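You operate a simulated robot arm through the tools that you are given. There is no shell and no other tool. Be economical: measure what you need, move in short steps, check, and stop when the job is done.

Carry out the task below with a simulated robot arm. There is one attempt and no reset: what you move stays moved.

Task
Put the red-lid jar on the round white pad.

The check looks at the end state, three seconds after you hand in, the way a careful person would. Anything else that was tipped, shoved, dropped, spilled or broken makes it a failure. A push-on lid holds only when it is set on centred and level and pressed home; a screw cap is set on level and turned clockwise until tight.

Robot
A 7-joint arm with a two-finger parallel gripper, fixed in place. Base frame: the origin is at the foot of the arm, x ahead of it, y to its left, z up; the work surface is at about z = 0. Units: m, rad, N and s.
With the tool pointing down near the work surface it reaches from about 0.24 to 0.62 m from the base axis. Its first joint turns from -1.152 to 1.152 rad. Payload 2.6 kg.
The TCP is the grasp point between the finger pads, 0.03 m short of the fingertips. In the tool frame z runs along the fingers and y along their closing line. The gripper opens to 0.094 m. The fingers are 0.028 m wide and 0.01 m thick; the gripper's body (0.05 by 0.096 m) begins 0.055 m behind the TCP.
Orientation is told as [roll, pitch, yaw] about the base's x, y, z axes, in that order, counted from this pose: with the fingers straight down and closing along the base's y, the tool's x points along the base's -x, its y along +y and its z along -z.

Tools
- The arm moves only by the tool move_arm. Its argument "steps" is a list of rows, each a list of 3 entries, a list of its own where there are three numbers: the shift along the tool's x, y, z in m, then the turn, a rotation vector about the tool's x, y, z in rad, then the opening in per cent of the stroke, from 0 (shut) to 100 (fully open). In form: [[[tx, ty, tz], [ax, ay, az], jaw], ...]. A call has 1 to 10 rows; each row is the pose to reach, as a shift and turn from the pose commanded when the call began, along the tool's axes at that moment. Each row takes 0.2 s and may step no farther than 0.05 m and 0.15 rad from the row before; otherwise, or with a gripper value out of range, the whole call is refused. Where a pose cannot be reached the arm comes as near as it can. A force on the tool above 40 N (or 10 N above the force at the start of the call, whichever is more), or a blocked arm, ends the call early, and 0.2 s more pass. Each finger travels about 0.072 m/s and halts on what it meets, pressing with about 26 N; the grip force reading is that of the motor and also rises with nothing between the fingers. The clock runs only during rows and for 0.2 s after the last one: add rows that repeat a pose to give the fingers time. The reply holds the time, the measured pose of the TCP, the force on the tool along the base axes, the opening and the grip force, in the units named above and with some noise, and new pictures: "views" is both (left out), scene, wrist or none.
- Cameras (640 x 400 px; columns grow to the right, rows downward): "scene" is fixed at [0.0174, 0.4225, 0.5583]; the picture's right is [-0.89, -0.45, 0.00], its down [-0.28, 0.55, -0.79] and it looks along [0.35, -0.70, -0.62] (base axes); focal length 308 px, centre (320, 200). "wrist" rides on the gripper at [-0.037, 0, -0.058] in the tool frame; the picture's right is [0.00, -1.00, 0.00], its down [0.97, 0.00, -0.24] and it looks along [0.24, 0.00, 0.97] (tool axes); focal length 218 px, centre (320, 200). There is no depth. A picture from a camera that has moved, and an enlarged one, comes with that camera's place and axes in the base frame and with its lens.
- zoom(camera, box): a new picture of the part [left, top, right, bottom] of that camera's present view, enlarged. No time passes.
- close_job(): hands the job in; it is judged then, once.

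Work in short steps. Places have to be worked out from the pictures, the camera data and where the tool is seen: move nearer, look again, correct. Check each grasp and each placing, and mend what went wrong. You have 90 turns and 170 pictures in all, those below and enlarged ones among them. Open the gripper and draw the arm clear of the work before you hand the job in, unless the task says otherwise; then end with one line.

The tools are called after "Emit:" as name(argument=value, ...) on one line, values as JSON. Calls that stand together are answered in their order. move_arm: Moves the arm, as the interface text tells. Its arguments: {"type":"object","properties":{"steps":{"type":"array"},"views":{"type":"string","enum":["both","scene","wrist","none"]}},"required":["steps"]} The other tools are called the same way: zoom (camera, box) takes an enlarged picture of a part of a camera's view; close_job () hands the job in.

At the start:

```text
time_s: 0.0
ee_pos: [0.3373, -0.0416, 0.3176]
tcp_rot: [-0.002, 0.0, 0.0]
wrist_force: [0.2, -0.3, 0.1]
gripper_width: 0.094
gripper_force: 0.2
```

scene: 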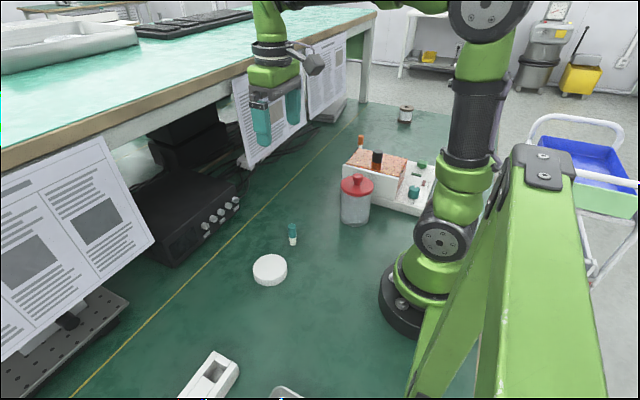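
wrist: 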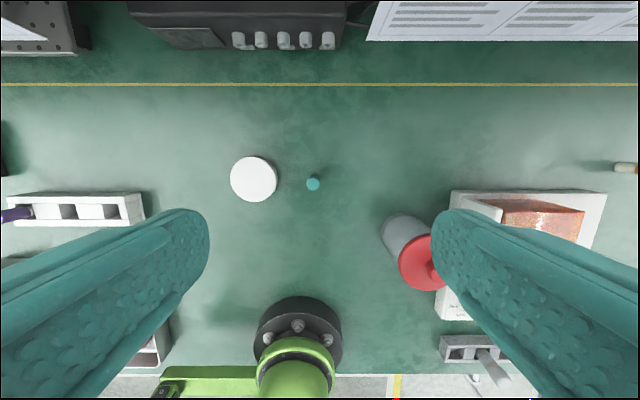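

The jar seems to be near (0.22, -0.18) with its lid at about z=0.1, and the pad near (0.32, 0.07). I'll zoom in on both to see the clearances around the jar.

Emit:
zoom(camera="scene", box=[300, 120, 460, 240])

Emit:
zoom(camera="wrist", box=[340, 160, 640, 360])

Emit:
zoom(camera="scene", box=[220, 200, 340, 300])

```text
3.33 times, centred on (380, 180) of scene
camera zoom: at [0.0174, 0.4225, 0.5583], right [-0.89, -0.45, 0.0], down [-0.28, 0.55, -0.79], along [0.35, -0.7, -0.62], focal length 1027 px, centre (120, 267)
```

zoom: 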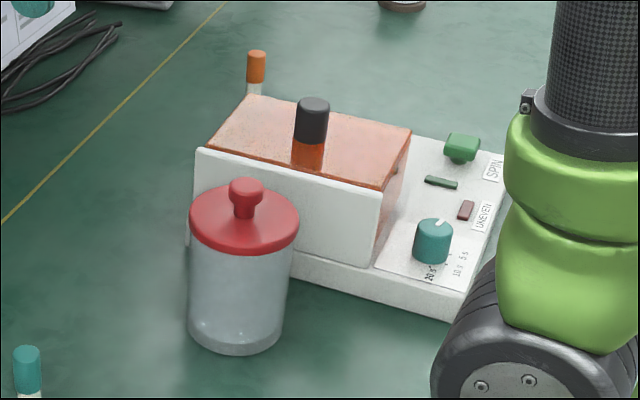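

```text
2.00 times, centred on (490, 260) of wrist
camera zoom: at [0.3737, -0.0391, 0.375], right [0.0, -1.0, 0.0], down [-0.97, 0.0, 0.24], along [-0.24, 0.0, -0.97], focal length 436 px, centre (-20, 80)
```

zoom: 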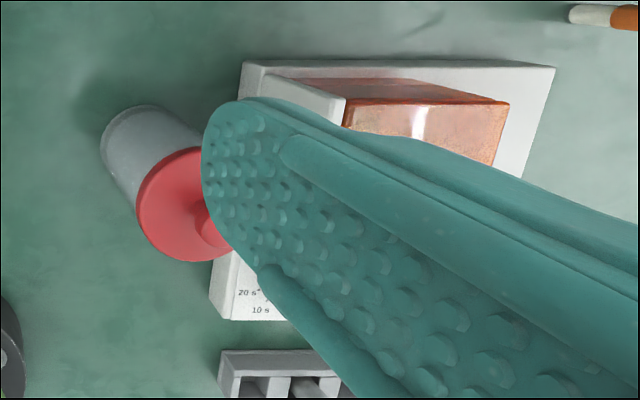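

```text
4.00 times, centred on (280, 250) of scene
camera zoom: at [0.0174, 0.4225, 0.5583], right [-0.89, -0.45, 0.0], down [-0.28, 0.55, -0.79], along [0.35, -0.7, -0.62], focal length 1233 px, centre (480, 0)
```

zoom: 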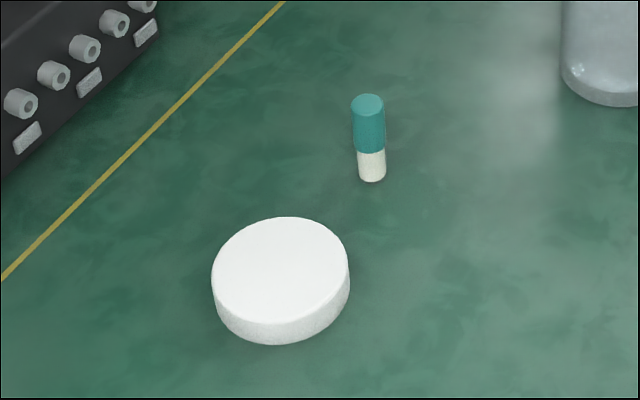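

The jar's lid is wider than its body, so gripping from above would hold only the lid. I'll grip the body from the side (+y), with the fingers closing along x and the tool tilted, and I start with the yaw turn.

Emit:
move_arm(steps=[[[0, 0, 0], [0, 0, 0.15], 100], [[0, 0, 0], [0, 0, 0.3], 100], [[0, 0, 0], [0, 0, 0.45], 100], [[0, 0, 0], [0, 0, 0.6], 100], [[0, 0, 0], [0, 0, 0.75], 100], [[0, 0, 0], [0, 0, 0.9], 100], [[0, 0, 0], [0, 0, 1.05], 100], [[0, 0, 0], [0, 0, 1.2], 100], [[0, 0, 0], [0, 0, 1.35], 100], [[0, 0, 0], [0, 0, 1.5], 100]], views="none")

Emit:
move_arm(steps=[[[0, 0, 0], [0, 0, 0.0708], 100]], views="none")

```text
time_s: 2.2
ee_pos: [0.3368, -0.04, 0.3186]
tcp_rot: [0.001, 0.0, -1.5]
wrist_force: [-0.7, 0.7, -0.3]
gripper_width: 0.094
gripper_force: 0.1
```

```text
time_s: 2.6
ee_pos: [0.3381, -0.0405, 0.3183]
tcp_rot: [0.0, -0.001, -1.573]
wrist_force: [-0.6, -0.2, 0.4]
gripper_width: 0.0938
gripper_force: 0.2
```

The yaw is set, so now I tilt about tool y by −1.05 rad while shifting to x≈0.213 at a safe height.

Emit:
move_arm(steps=[[[0.005, -0.018, 0], [0, -0.15, 0], 100], [[0.01, -0.036, 0], [0, -0.3, 0], 100], [[0.015, -0.054, 0], [0, -0.45, 0], 100], [[0.02, -0.072, 0], [0, -0.6, 0], 100], [[0.02, -0.09, 0], [0, -0.75, 0], 100], [[0.02, -0.108, 0], [0, -0.9, 0], 100], [[0.02, -0.125, 0], [0, -1.047, 0], 100]])

```text
time_s: 4.2
ee_pos: [0.2125, -0.0196, 0.3188]
tcp_rot: [0.005, -1.049, -1.573]
wrist_force: [0.5, -0.3, -0.4]
gripper_width: 0.0941
gripper_force: 0.1
camera wrist: at [0.2118, 0.013, 0.3786], right [-1.0, 0.0, 0.0], down [0.0, 0.69, -0.72], along [0.0, -0.72, -0.69], focal length 218 px, centre (320, 200)
```

scene: 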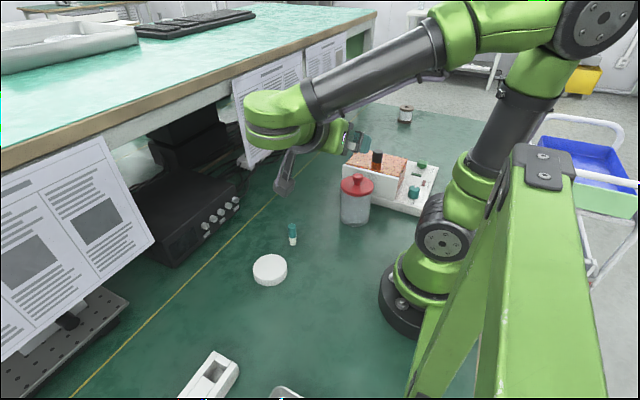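
wrist: 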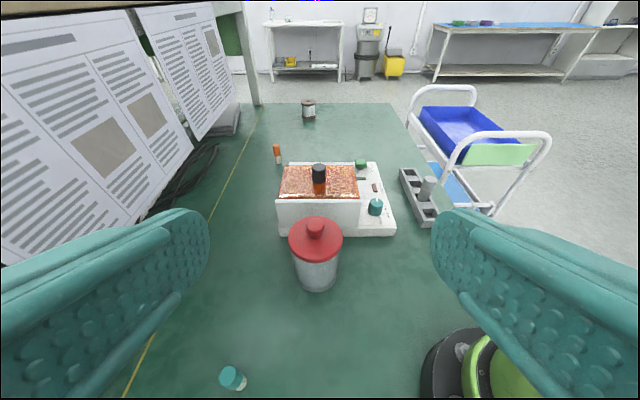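

The pose is reachable and the view is clear: jar axis ≈ (0.217, −0.179), lid about 0.08 m wide, body about 0.074 m. I move down to a staging point in front of the jar, with the fingertips short of it.

Emit:
move_arm(steps=[[[0.0325, 0.001, 0.0284], [0, 0, 0], 100], [[0.065, 0.002, 0.0568], [0, 0, 0], 100], [[0.0975, 0.003, 0.085], [0, 0, 0], 100], [[0.13, 0.004, 0.1135], [0, 0, 0], 100]])

```text
time_s: 5.2
ee_pos: [0.2171, -0.055, 0.1497]
tcp_rot: [0.0, -1.047, -1.569]
wrist_force: [-1.4, 1.4, 0.2]
gripper_width: 0.094
gripper_force: 0.0
camera wrist: at [0.2159, -0.021, 0.2091], right [-1.0, 0.0, 0.0], down [0.0, 0.69, -0.72], along [0.0, -0.72, -0.69], focal length 218 px, centre (320, 200)
```

scene: 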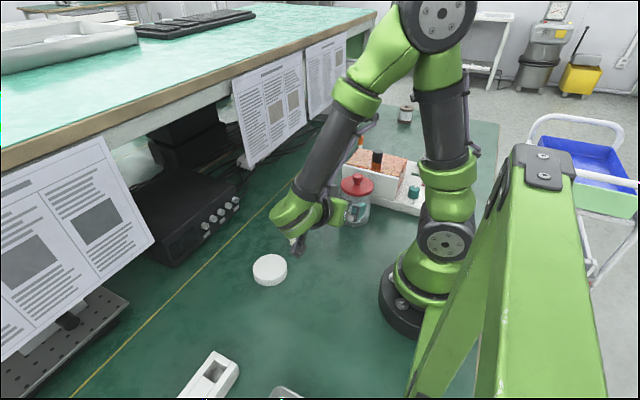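
wrist: 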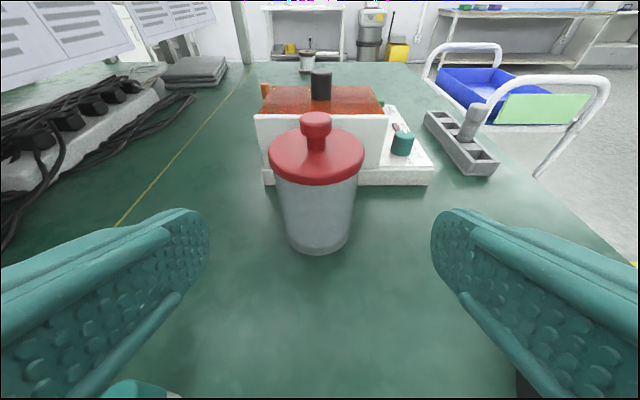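

The jar is centred between the fingers. I check the clearance of the bracket under the wrist against the table and the small vial.

Emit:
zoom(camera="scene", box=[250, 160, 390, 290])

```text
3.08 times, centred on (320, 225) of scene
camera zoom: at [0.0174, 0.4225, 0.5583], right [-0.89, -0.45, 0.0], down [-0.28, 0.55, -0.79], along [0.35, -0.7, -0.62], focal length 948 px, centre (320, 123)
```

zoom: 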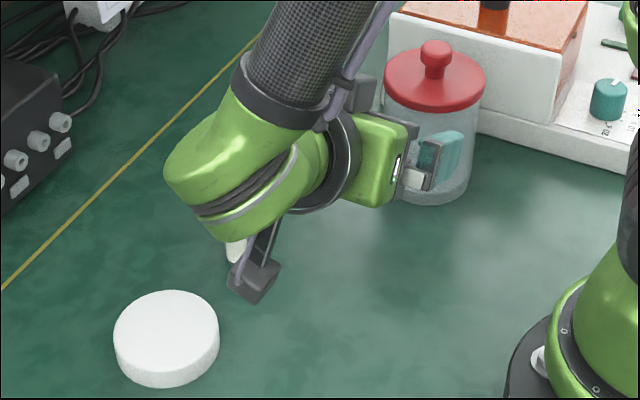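

Everything clears: the bracket will stay about 4 cm above the table and well away from the vial in x. Now I go down to grasp height at y≈−0.07.

Emit:
move_arm(steps=[[[0.024, 0, 0.02], [0, 0, 0], 100], [[0.048, 0, 0.04], [0, 0, 0], 100], [[0.07, 0, 0.0589], [0, 0, 0], 100]])

```text
time_s: 6.0
ee_pos: [0.2168, -0.0699, 0.0562]
tcp_rot: [0.0, -1.046, -1.571]
wrist_force: [-0.5, -0.2, -0.2]
gripper_width: 0.0939
gripper_force: 0.2
camera wrist: at [0.2153, -0.0362, 0.1172], right [-1.0, 0.0, 0.0], down [0.0, 0.69, -0.72], along [0.0, -0.72, -0.69], focal length 218 px, centre (320, 200)
```

scene: 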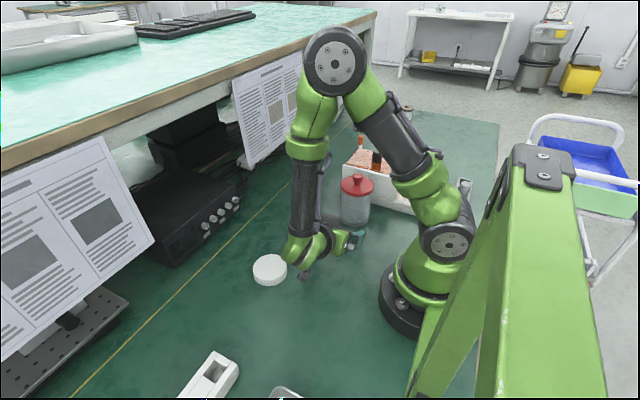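
wrist: 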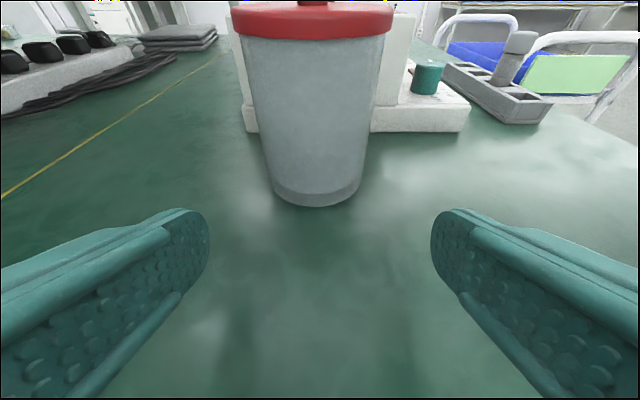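

The jar sits about 2.5 mm toward +x from the finger centre. I correct that and advance horizontally about 6 cm, so I can check before the last bit.

Emit:
move_arm(steps=[[[0, 0.0025, 0], [0, 0, 0], 100], [[-0.015, 0.0025, 0.026], [0, 0, 0], 100], [[-0.03, 0.0025, 0.052], [0, 0, 0], 100]])

```text
time_s: 6.8
ee_pos: [0.219, -0.1284, 0.0594]
tcp_rot: [-0.004, -1.046, -1.569]
wrist_force: [0.5, 0.7, -0.1]
gripper_width: 0.0937
gripper_force: 0.1
camera wrist: at [0.2187, -0.0961, 0.1202], right [-1.0, 0.0, 0.0], down [0.0, 0.69, -0.72], along [0.0, -0.72, -0.69], focal length 218 px, centre (320, 200)
```

scene: 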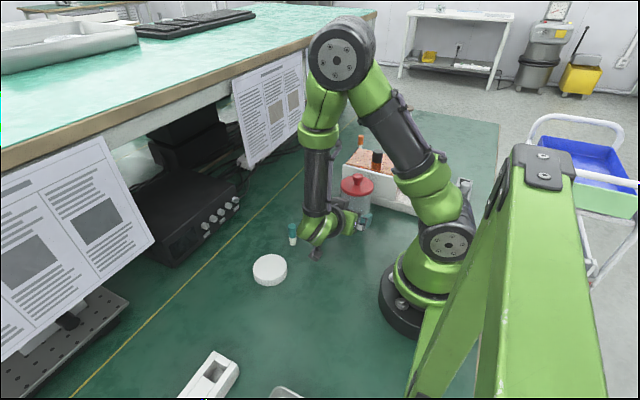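
wrist: 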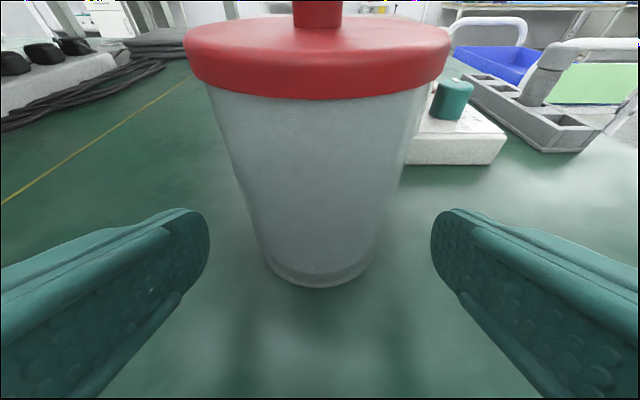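

The jar is now centred between the fingers, with the lid above finger level. I advance the last 3.6 cm while dropping 5 mm.

Emit:
move_arm(steps=[[[-0.007, 0, 0.017], [0, 0, 0], 100], [[-0.0137, 0, 0.0341], [0, 0, 0], 100]])

```text
time_s: 7.4
ee_pos: [0.2221, -0.1644, 0.053]
tcp_rot: [-0.004, -1.047, -1.571]
wrist_force: [0.4, 0.5, -0.2]
gripper_width: 0.0939
gripper_force: 0.1
out of reach, approached as far as the arm can: row 1, 2
camera wrist: at [0.2214, -0.1322, 0.1139], right [-1.0, 0.0, 0.0], down [0.0, 0.69, -0.72], along [0.0, -0.72, -0.69], focal length 218 px, centre (320, 200)
```

scene: 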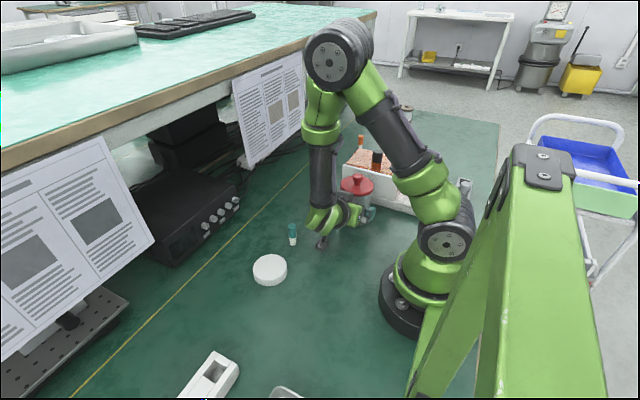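
wrist: 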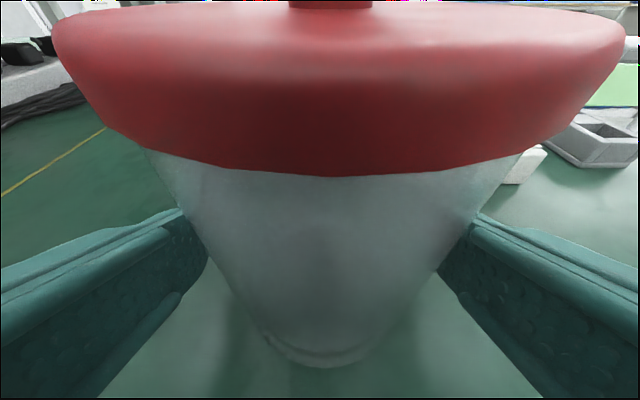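

The arm is at its reach limit but in place: fingers straddle the body below the lid, with the jar about 3 mm off centre at most. I close the gripper in small increments.

Emit:
move_arm(steps=[[[-0.0137, 0, 0.0341], [0, 0, 0], 85]], views="wrist")

```text
time_s: 7.8
ee_pos: [0.2214, -0.2033, 0.0479]
tcp_rot: [0.001, -1.046, -1.568]
wrist_force: [0.2, 0.7, 0.8]
gripper_width: 0.0802
gripper_force: 0.1
camera wrist: at [0.2209, -0.1699, 0.1078], right [-1.0, 0.0, 0.0], down [0.0, 0.69, -0.72], along [0.0, -0.72, -0.69], focal length 218 px, centre (320, 200)
```

wrist: 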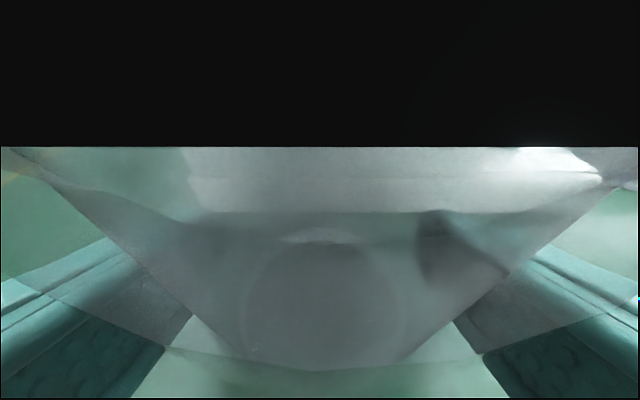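

I made an error: repeating the shift carried the tool another 3.6 cm forward, so it may have pushed the jar. I check the scene before moving anything.

Emit:
zoom(camera="scene", box=[280, 120, 460, 260])

```text
2.86 times, centred on (370, 190) of scene
camera zoom: at [0.0174, 0.4225, 0.5583], right [-0.89, -0.45, 0.0], down [-0.28, 0.55, -0.79], along [0.35, -0.7, -0.62], focal length 881 px, centre (177, 229)
```

zoom: 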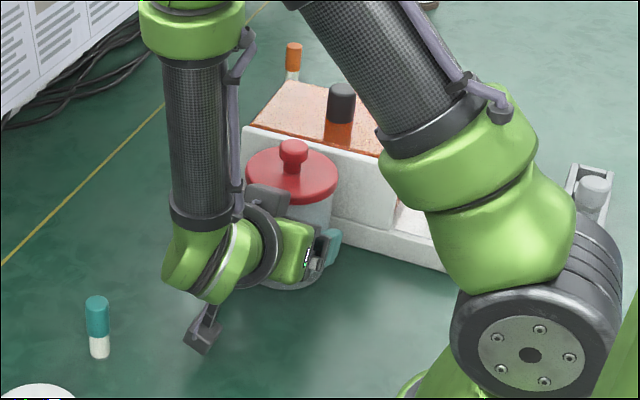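

The jar is still upright and moved only about 1.4 cm, and the device is untouched. I reopen fully, then back off about 2 cm along y so the palm is clear of the jar.

Emit:
move_arm(steps=[[[0, 0, 0], [0, 0, 0], 100], [[0.0035, 0, -0.01], [0, 0, 0], 100], [[0.0075, 0, -0.021], [0, 0, 0], 100]])

```text
time_s: 8.6
ee_pos: [0.2231, -0.1806, 0.0507]
tcp_rot: [0.001, -1.049, -1.568]
wrist_force: [0.2, -0.3, 1.5]
gripper_width: 0.094
gripper_force: 0.0
camera wrist: at [0.2222, -0.148, 0.111], right [-1.0, 0.0, 0.0], down [0.0, 0.69, -0.72], along [0.0, -0.72, -0.69], focal length 218 px, centre (320, 200)
```

scene: 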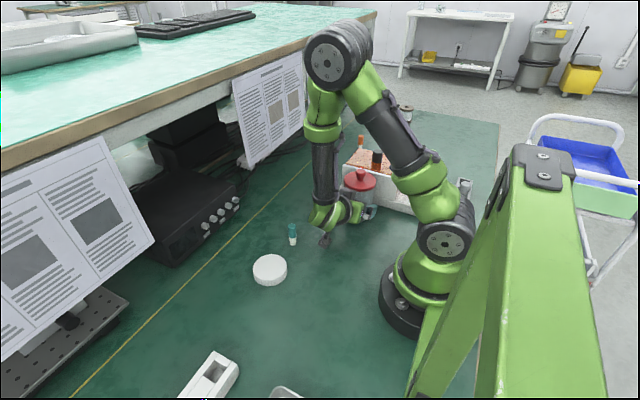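
wrist: 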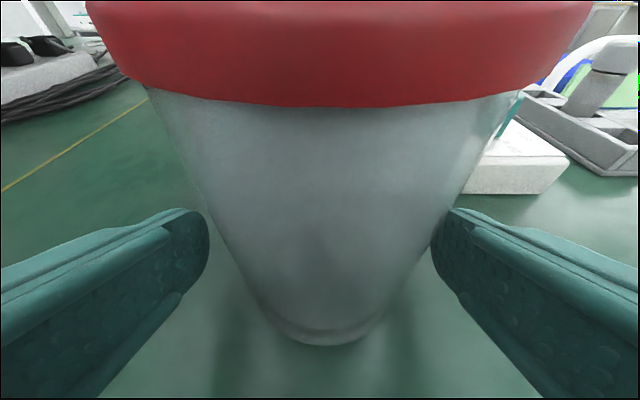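

The jar is now about 2 cm further off (axis y≈−0.205) and about 4 mm toward −x of the finger centre. I advance 1.1 cm and correct x.

Emit:
move_arm(steps=[[[0, -0.004, 0], [0, 0, 0], 100], [[-0.0055, -0.004, 0.0095], [0, 0, 0], 100]], views="wrist")

```text
time_s: 9.2
ee_pos: [0.2197, -0.1913, 0.0504]
tcp_rot: [-0.001, -1.047, -1.569]
wrist_force: [0.9, 0.0, 0.8]
gripper_width: 0.0938
gripper_force: 0.1
camera wrist: at [0.2199, -0.1584, 0.1105], right [-1.0, 0.0, 0.0], down [0.0, 0.69, -0.72], along [0.0, -0.72, -0.69], focal length 218 px, centre (320, 200)
```

wrist: 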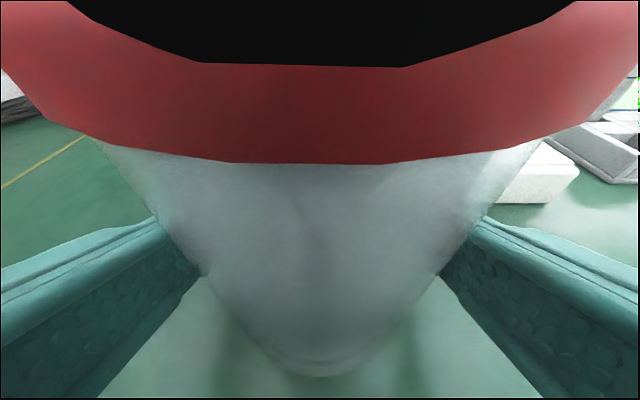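

The jar is centred, and the widest part of the body lies about 1.5 cm ahead of the TCP within the pads. I close with no shift this time.

Emit:
move_arm(steps=[[[0, 0, 0], [0, 0, 0], 85], [[0, 0, 0], [0, 0, 0], 70], [[0, 0, 0], [0, 0, 0], 50], [[0, 0, 0], [0, 0, 0], 30], [[0, 0, 0], [0, 0, 0], 30]])

```text
time_s: 10.4
ee_pos: [0.2203, -0.1913, 0.0502]
tcp_rot: [-0.002, -1.047, -1.571]
wrist_force: [2.7, 1.1, -1.1]
gripper_width: 0.0762
gripper_force: 26.2
camera wrist: at [0.2201, -0.1585, 0.1106], right [-1.0, 0.0, 0.0], down [0.0, 0.69, -0.72], along [0.0, -0.72, -0.69], focal length 218 px, centre (320, 200)
```

scene: 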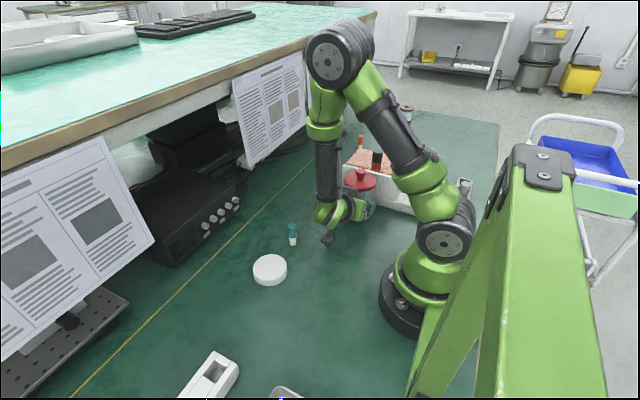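
wrist: 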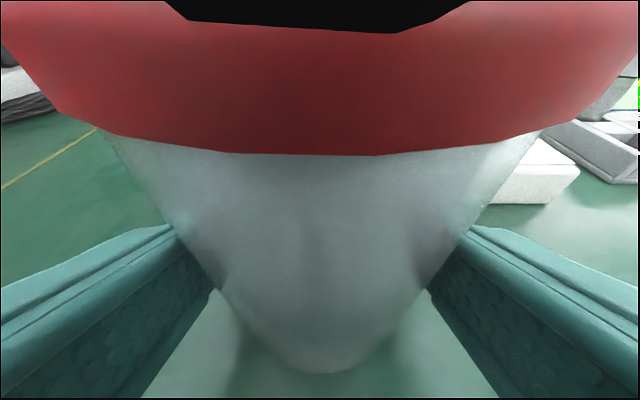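

The jar is held at width 0.076 with 26 N. I lift straight up 2.5 cm and check.

Emit:
move_arm(steps=[[[-0.0087, 0, -0.005], [0, 0, 0], 30], [[-0.0173, 0, -0.01], [0, 0, 0], 30], [[-0.026, 0, -0.015], [0, 0, 0], 30]])

```text
time_s: 11.2
ee_pos: [0.2271, -0.1912, 0.0794]
tcp_rot: [-0.002, -1.047, -1.571]
wrist_force: [0.0, 0.3, -5.0]
gripper_width: 0.0758
gripper_force: 26.2
out of reach, approached as far as the arm can: row 1, 2, 3
camera wrist: at [0.2265, -0.1594, 0.1401], right [-1.0, 0.0, 0.0], down [0.0, 0.69, -0.72], along [0.0, -0.72, -0.69], focal length 218 px, centre (320, 200)
```

scene: 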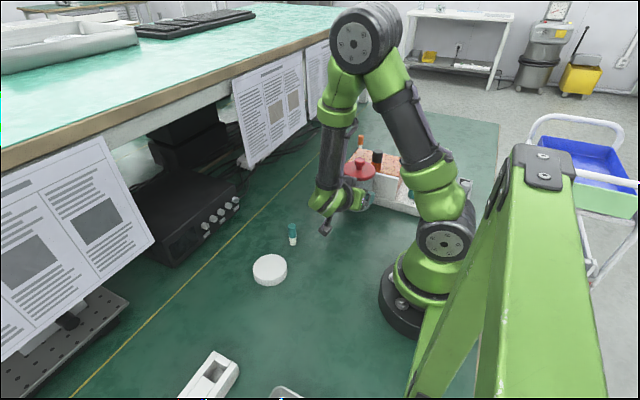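
wrist: 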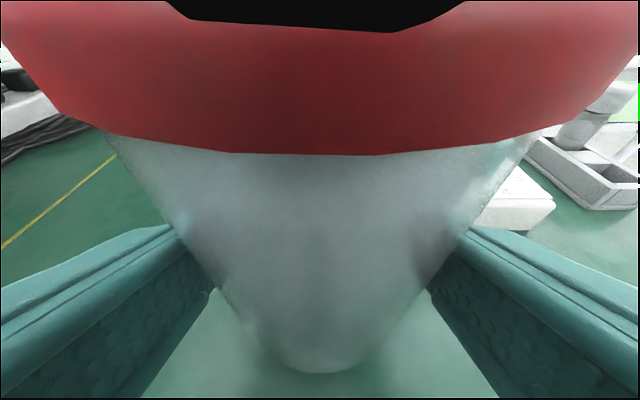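

The jar is lifted (about 5 N load) and level. I carry it up and away toward (0.29, −0.10, 0.17), well above the vial.

Emit:
move_arm(steps=[[[-0.00825, 0.01625, -0.03075], [0, 0, 0], 30], [[-0.0165, 0.0325, -0.0615], [0, 0, 0], 30], [[-0.02475, 0.04875, -0.09225], [0, 0, 0], 30], [[-0.033, 0.065, -0.123], [0, 0, 0], 30]], views="scene")

```text
time_s: 12.2
ee_pos: [0.2895, -0.1024, 0.1699]
tcp_rot: [-0.003, -1.048, -1.569]
wrist_force: [-0.1, -0.3, -6.4]
gripper_width: 0.0757
gripper_force: 26.2
```

scene: 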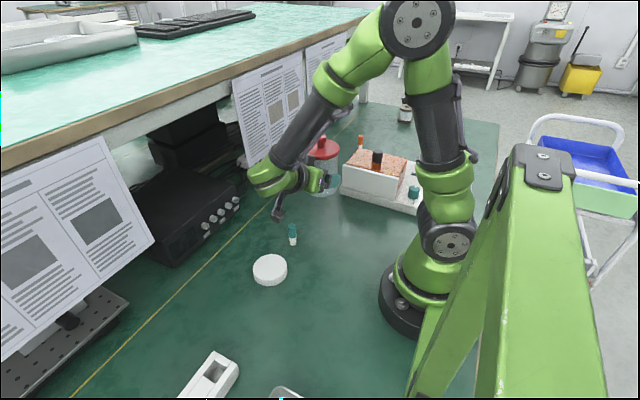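

Holding well. Now I move over the pad at the same height, yawing −0.35 rad so the bracket clears the slotted box on the +y side.

Emit:
move_arm(steps=[[[0.019, 0.0063, -0.0329], [0.0606, 0, 0.035], 30], [[0.038, 0.0126, -0.0658], [0.1212, 0, 0.07], 30], [[0.057, 0.0189, -0.0987], [0.1818, 0, 0.105], 30], [[0.076, 0.0252, -0.1316], [0.2424, 0, 0.14], 30], [[0.095, 0.0315, -0.1645], [0.303, 0, 0.175], 30], [[0.095, 0.0315, -0.1645], [0.303, 0, 0.175], 30]])

```text
time_s: 13.6
ee_pos: [0.3252, 0.088, 0.1678]
tcp_rot: [-0.002, -1.047, -1.919]
wrist_force: [-0.6, 0.3, -5.7]
gripper_width: 0.076
gripper_force: 26.1
camera wrist: at [0.3343, 0.1191, 0.229], right [-0.94, 0.34, 0.0], down [0.24, 0.65, -0.72], along [-0.25, -0.68, -0.69], focal length 218 px, centre (320, 200)
```

scene: 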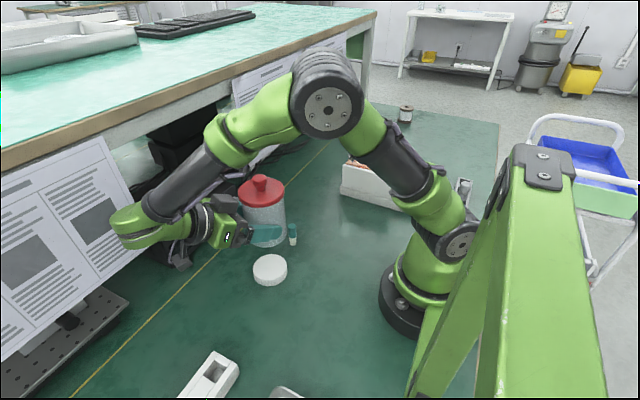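
wrist: 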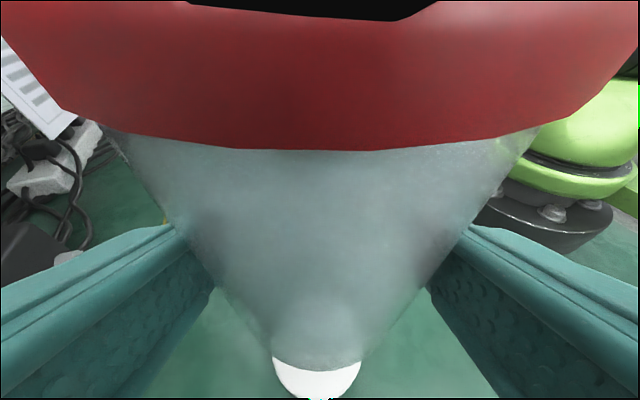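

The jar is over the pad; the visible pad edge puts the pad centre near (0.316, 0.071). I descend to about 2 cm above it and re-check from both cameras.

Emit:
move_arm(steps=[[[0.024, 0, 0.0138], [0, 0, 0], 30], [[0.048, 0, 0.0277], [0, 0, 0], 30], [[0.072, 0, 0.0415], [0, 0, 0], 30], [[0.072, 0, 0.0415], [0, 0, 0], 30]])

Emit:
zoom(camera="scene", box=[200, 180, 340, 300])

```text
time_s: 14.6
ee_pos: [0.3243, 0.0891, 0.084]
tcp_rot: [0.0, -1.047, -1.92]
wrist_force: [0.3, -1.0, -5.1]
gripper_width: 0.0759
gripper_force: 25.9
camera wrist: at [0.3346, 0.1203, 0.1448], right [-0.94, 0.34, 0.0], down [0.24, 0.65, -0.72], along [-0.25, -0.68, -0.69], focal length 218 px, centre (320, 200)
```

scene: 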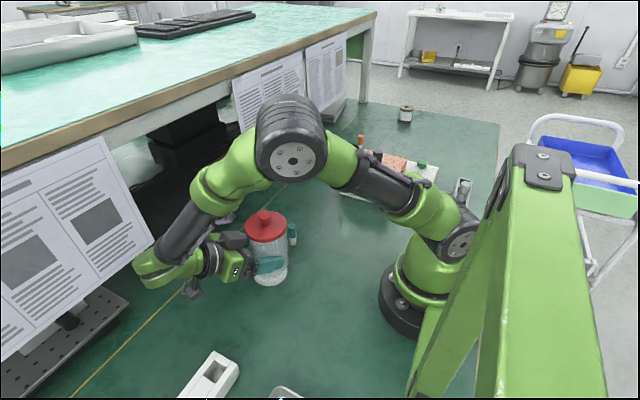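
wrist: 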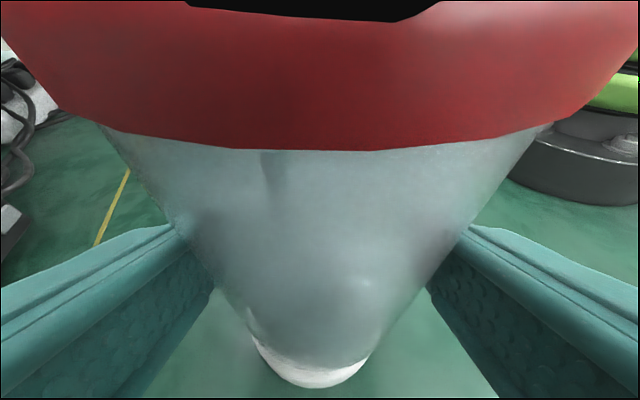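

```text
3.33 times, centred on (270, 240) of scene
camera zoom: at [0.0175, 0.4225, 0.5583], right [-0.89, -0.45, 0.0], down [-0.28, 0.55, -0.79], along [0.35, -0.7, -0.62], focal length 1027 px, centre (487, 67)
```

zoom: 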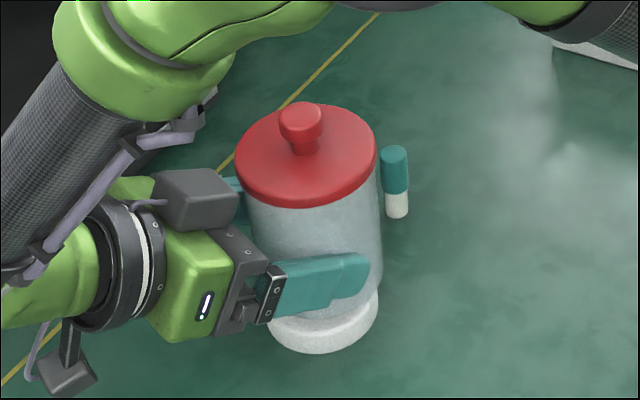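

Both cameras show the pad centre only about 3 mm +x and 2 mm +y of the jar axis. I correct that and lower another 1.4 cm.

Emit:
move_arm(steps=[[[0.0015, 0.0021, -0.0025], [0, 0, 0], 30], [[0.0075, 0.0021, 0.001], [0, 0, 0], 30], [[0.0136, 0.0021, 0.0045], [0, 0, 0], 30], [[0.0136, 0.0021, 0.0045], [0, 0, 0], 30]], views="wrist")

Emit:
zoom(camera="scene", box=[230, 230, 310, 300])

Emit:
zoom(camera="wrist", box=[220, 280, 420, 400])

```text
time_s: 15.6
ee_pos: [0.3257, 0.0908, 0.0722]
tcp_rot: [0.001, -1.047, -1.919]
wrist_force: [0.5, 0.4, -5.7]
gripper_width: 0.0759
gripper_force: 26.3
camera wrist: at [0.3361, 0.1211, 0.1324], right [-0.94, 0.34, 0.0], down [0.24, 0.65, -0.72], along [-0.25, -0.68, -0.69], focal length 218 px, centre (320, 200)
```

wrist: 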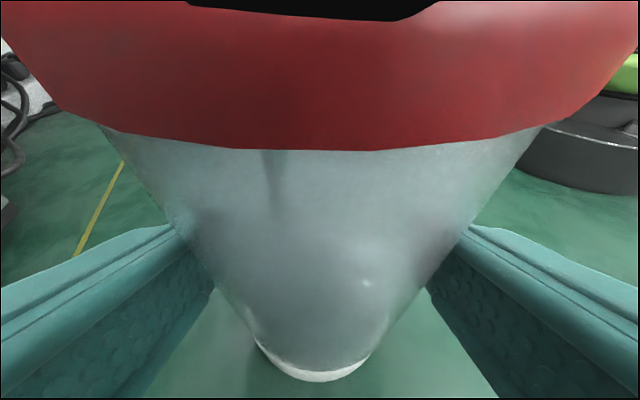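

```text
5.71 times, centred on (270, 265) of scene
camera zoom: at [0.0175, 0.4225, 0.5583], right [-0.89, -0.45, 0.0], down [-0.28, 0.55, -0.79], along [0.35, -0.7, -0.62], focal length 1761 px, centre (606, -171)
```

zoom: 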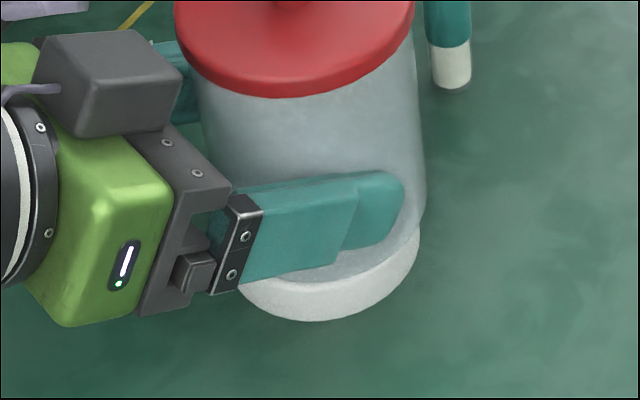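

```text
3.20 times, centred on (320, 340) of wrist
camera zoom: at [0.3361, 0.1211, 0.1324], right [-0.94, 0.34, 0.0], down [0.24, 0.65, -0.72], along [-0.25, -0.68, -0.69], focal length 698 px, centre (320, -248)
```

zoom: 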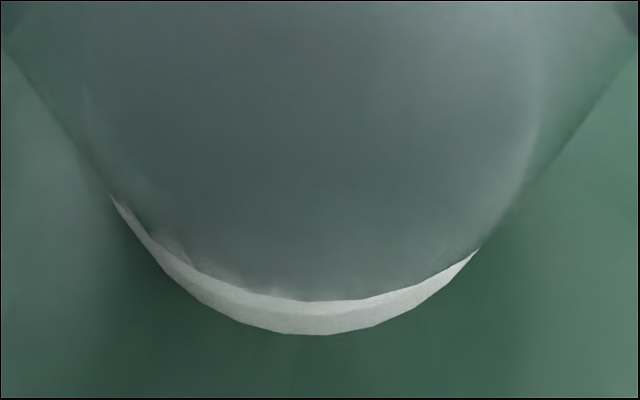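

The jar is still about 3 mm off toward the −x side of the pad. I correct that and lower 6 mm more, watching the force.

Emit:
move_arm(steps=[[[0.0007, 0.0028, -0.0013], [0, 0, 0], 30], [[0.0024, 0.0028, -0.0003], [0, 0, 0], 30], [[0.0042, 0.0028, 0.0007], [0, 0, 0], 30], [[0.0059, 0.0028, 0.0017], [0, 0, 0], 30], [[0.0059, 0.0028, 0.0017], [0, 0, 0], 30]], views="none")

Emit:
zoom(camera="scene", box=[230, 230, 310, 300])

Emit:
zoom(camera="wrist", box=[220, 280, 420, 400])

```text
time_s: 16.8
ee_pos: [0.3299, 0.0899, 0.0674]
tcp_rot: [0.004, -1.047, -1.923]
wrist_force: [-1.8, 0.8, 18.1]
gripper_width: 0.0758
gripper_force: 25.6
```

```text
5.71 times, centred on (270, 265) of scene
camera zoom: at [0.0174, 0.4225, 0.5584], right [-0.89, -0.45, 0.0], down [-0.28, 0.55, -0.79], along [0.35, -0.7, -0.62], focal length 1761 px, centre (606, -171)
```

zoom: 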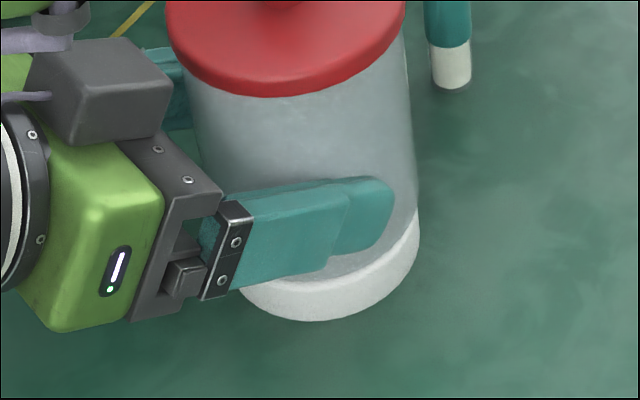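

```text
3.20 times, centred on (320, 340) of wrist
camera zoom: at [0.3405, 0.1212, 0.1272], right [-0.94, 0.34, 0.0], down [0.24, 0.65, -0.72], along [-0.25, -0.68, -0.69], focal length 698 px, centre (320, -248)
```

zoom: 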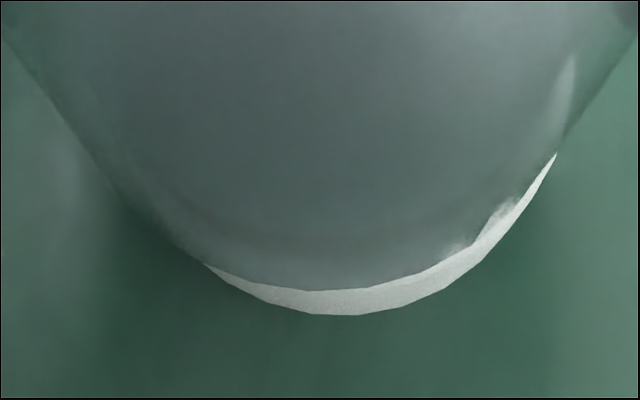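

The jar has touched down on the pad (force reversed to +18 N), pressing slightly hard and about 1–2 mm past centre. I lift 3 mm, nudge back 1.3 mm, and set it down more lightly.

Emit:
move_arm(steps=[[[-0.0026, 0, -0.0015], [0, 0, 0], 30], [[-0.0026, -0.0013, -0.0015], [0, 0, 0], 30], [[-0.0016, -0.0013, -0.0009], [0, 0, 0], 30], [[-0.0007, -0.0013, -0.0004], [0, 0, 0], 30], [[-0.0007, -0.0013, -0.0004], [0, 0, 0], 30]], views="none")

Emit:
zoom(camera="wrist", box=[220, 280, 420, 400])

Emit:
zoom(camera="scene", box=[200, 180, 340, 300])

```text
time_s: 18.0
ee_pos: [0.3284, 0.0901, 0.0671]
tcp_rot: [0.0, -1.048, -1.921]
wrist_force: [-0.1, -0.2, -4.8]
gripper_width: 0.076
gripper_force: 25.7
```

```text
3.20 times, centred on (320, 340) of wrist
camera zoom: at [0.3385, 0.1217, 0.1275], right [-0.94, 0.34, 0.0], down [0.24, 0.65, -0.72], along [-0.25, -0.68, -0.69], focal length 698 px, centre (320, -248)
```

zoom: 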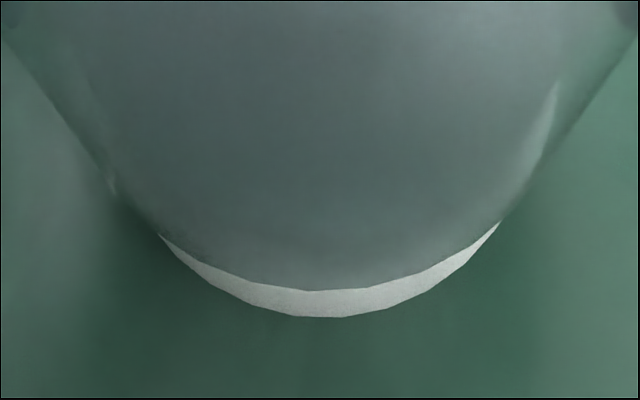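

```text
3.33 times, centred on (270, 240) of scene
camera zoom: at [0.0175, 0.4225, 0.5583], right [-0.89, -0.45, 0.0], down [-0.28, 0.55, -0.79], along [0.35, -0.7, -0.62], focal length 1027 px, centre (487, 67)
```

zoom: 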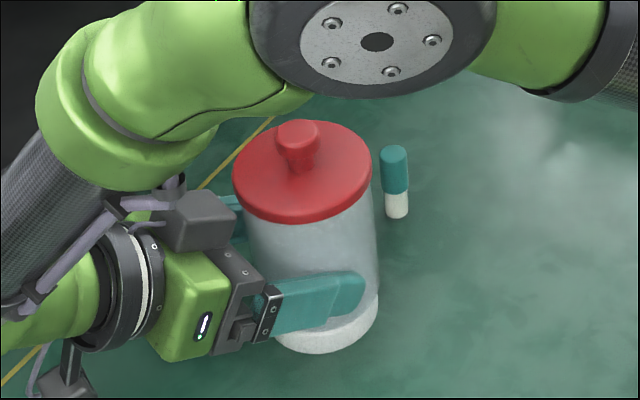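

The jar is now laterally symmetric on the pad and centred to about 1 mm, hovering just off contact. I lower 0.7 mm and check the force.

Emit:
move_arm(steps=[[[0.0003, 0, 0.0002], [0, 0, 0], 30], [[0.0006, 0, 0.00035], [0, 0, 0], 30], [[0.0006, 0, 0.00035], [0, 0, 0], 30]], views="none")

```text
time_s: 18.8
ee_pos: [0.3285, 0.0907, 0.0673]
tcp_rot: [0.002, -1.047, -1.921]
wrist_force: [-1.9, -0.4, 4.8]
gripper_width: 0.0754
gripper_force: 26.3
```

The jar rests lightly on the pad, so I open the gripper slowly without moving.

Emit:
move_arm(steps=[[[0, 0, 0], [0, 0, 0], 82], [[0, 0, 0], [0, 0, 0], 90], [[0, 0, 0], [0, 0, 0], 100], [[0, 0, 0], [0, 0, 0], 100]])

```text
time_s: 19.8
ee_pos: [0.3273, 0.0901, 0.0675]
tcp_rot: [0.001, -1.046, -1.919]
wrist_force: [-0.3, -0.5, 0.6]
gripper_width: 0.0941
gripper_force: 0.1
camera wrist: at [0.3386, 0.1217, 0.1271], right [-0.94, 0.34, 0.0], down [0.24, 0.65, -0.72], along [-0.25, -0.68, -0.69], focal length 218 px, centre (320, 200)
```

scene: 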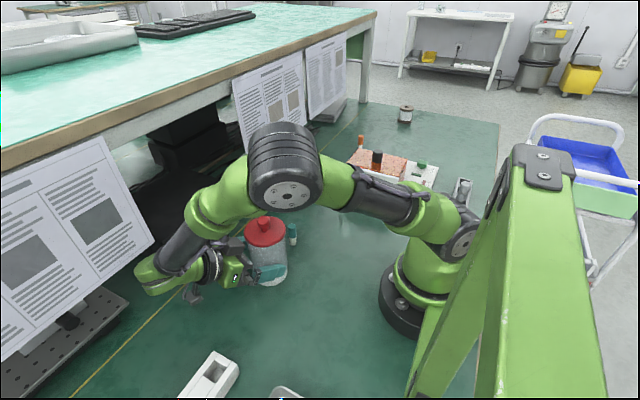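
wrist: 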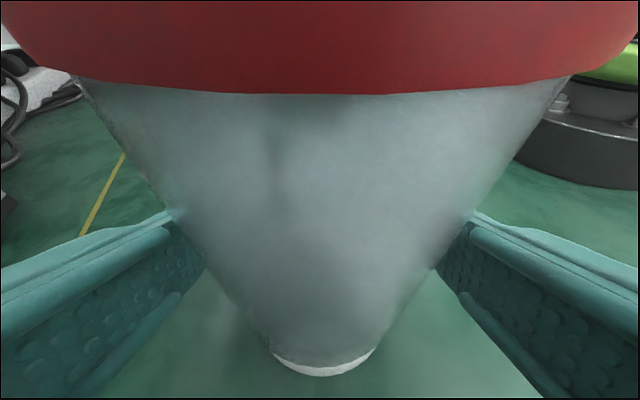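

Released. The jar appears slightly farther from the gripper than before, so I withdraw horizontally away from it and then look properly.

Emit:
move_arm(steps=[[[0.0125, 0, -0.02165], [0, 0, 0], 100], [[0.025, 0, -0.0433], [0, 0, 0], 100], [[0.035, 0, -0.0606], [0, 0, 0], 100]])

Emit:
zoom(camera="scene", box=[200, 180, 340, 300])

```text
time_s: 20.6
ee_pos: [0.352, 0.1574, 0.0671]
tcp_rot: [-0.001, -1.048, -1.92]
wrist_force: [-0.4, -0.8, -0.2]
gripper_width: 0.0941
gripper_force: 0.1
camera wrist: at [0.3619, 0.1881, 0.1268], right [-0.94, 0.34, 0.0], down [0.24, 0.65, -0.72], along [-0.25, -0.68, -0.69], focal length 218 px, centre (320, 200)
```

scene: 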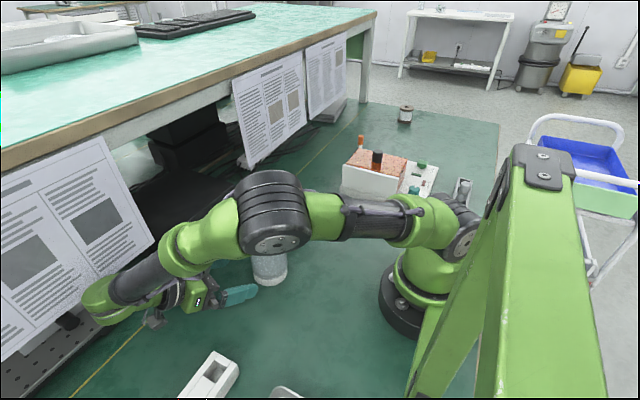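
wrist: 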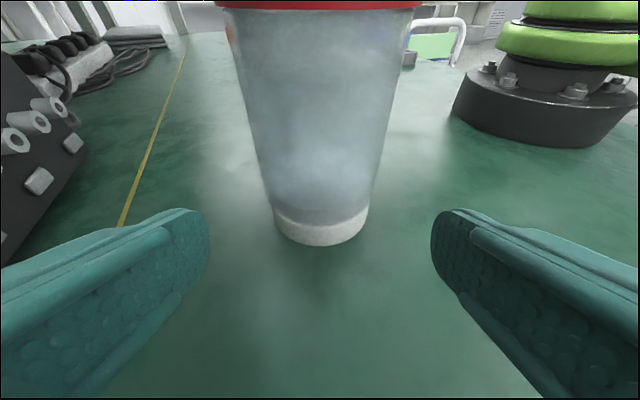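

```text
3.33 times, centred on (270, 240) of scene
camera zoom: at [0.0174, 0.4225, 0.5583], right [-0.89, -0.45, 0.0], down [-0.28, 0.55, -0.79], along [0.35, -0.7, -0.62], focal length 1027 px, centre (487, 67)
```

zoom: 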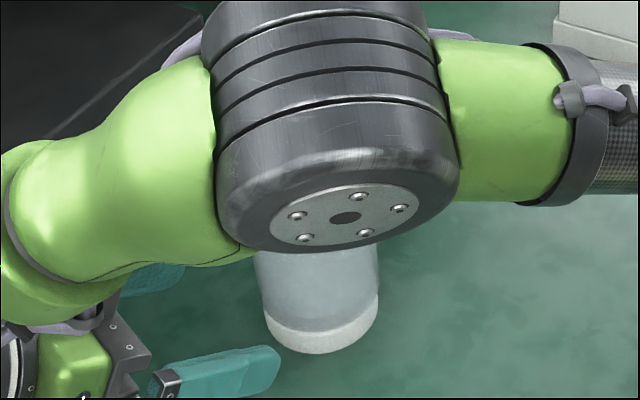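

The jar stands upright and flush on the pad. I raise the arm straight up to draw clear and get a free view.

Emit:
move_arm(steps=[[[-0.0346, 0, -0.02], [0, 0, 0], 100], [[-0.0693, 0, -0.04], [0, 0, 0], 100], [[-0.1039, 0, -0.06], [0, 0, 0], 100], [[-0.1386, 0, -0.08], [0, 0, 0], 100], [[-0.173, 0, -0.1], [0, 0, 0], 100], [[-0.173, 0, -0.1], [0, 0, 0], 100]])

Emit:
zoom(camera="scene", box=[200, 180, 340, 300])

```text
time_s: 22.0
ee_pos: [0.3519, 0.1562, 0.2686]
tcp_rot: [0.002, -1.047, -1.92]
wrist_force: [0.0, 0.0, -0.3]
gripper_width: 0.094
gripper_force: 0.1
camera wrist: at [0.3616, 0.1879, 0.3282], right [-0.94, 0.34, 0.0], down [0.24, 0.65, -0.72], along [-0.25, -0.68, -0.69], focal length 218 px, centre (320, 200)
```

scene: 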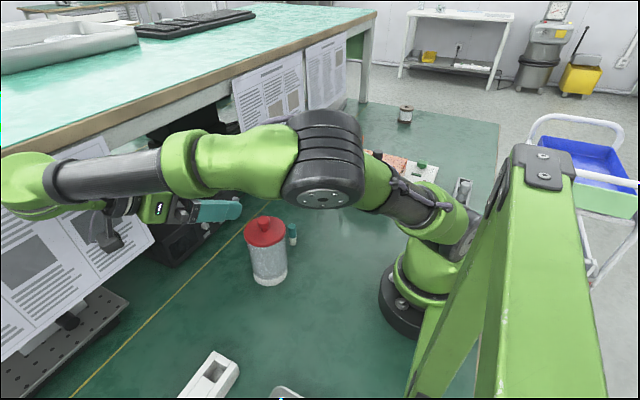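
wrist: 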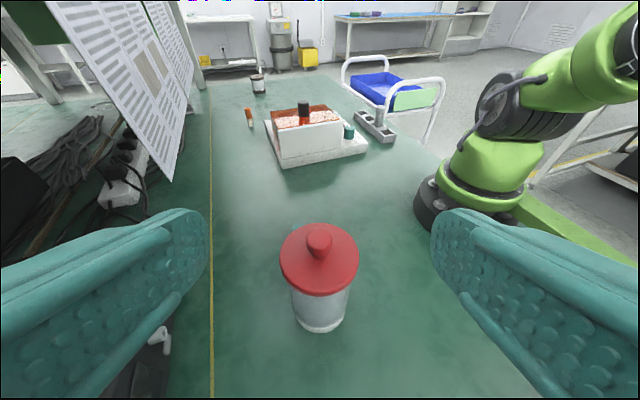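

```text
3.33 times, centred on (270, 240) of scene
camera zoom: at [0.0174, 0.4225, 0.5583], right [-0.89, -0.45, 0.0], down [-0.28, 0.55, -0.79], along [0.35, -0.7, -0.62], focal length 1027 px, centre (487, 67)
```

zoom: 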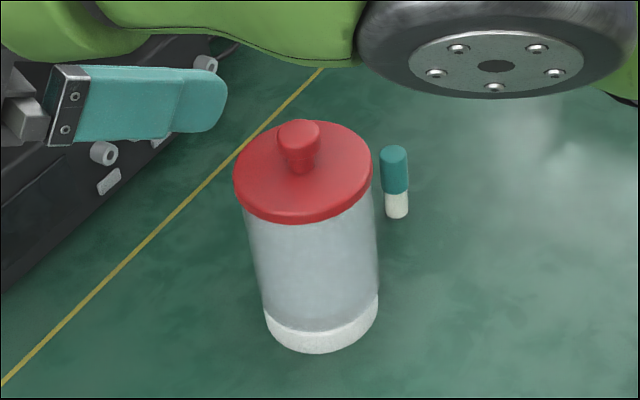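

The jar is upright and centred on the pad with its lid seated. The vial and device haven't moved, the gripper is open and the arm is clear, so I hand in.

Emit:
close_job()

```text
The job is handed in.
```

The red-lid jar is upright and centred on the round white pad with its lid on. I nudged it about 2 cm by mistake before gripping it, but in the last pictures nothing else had moved.
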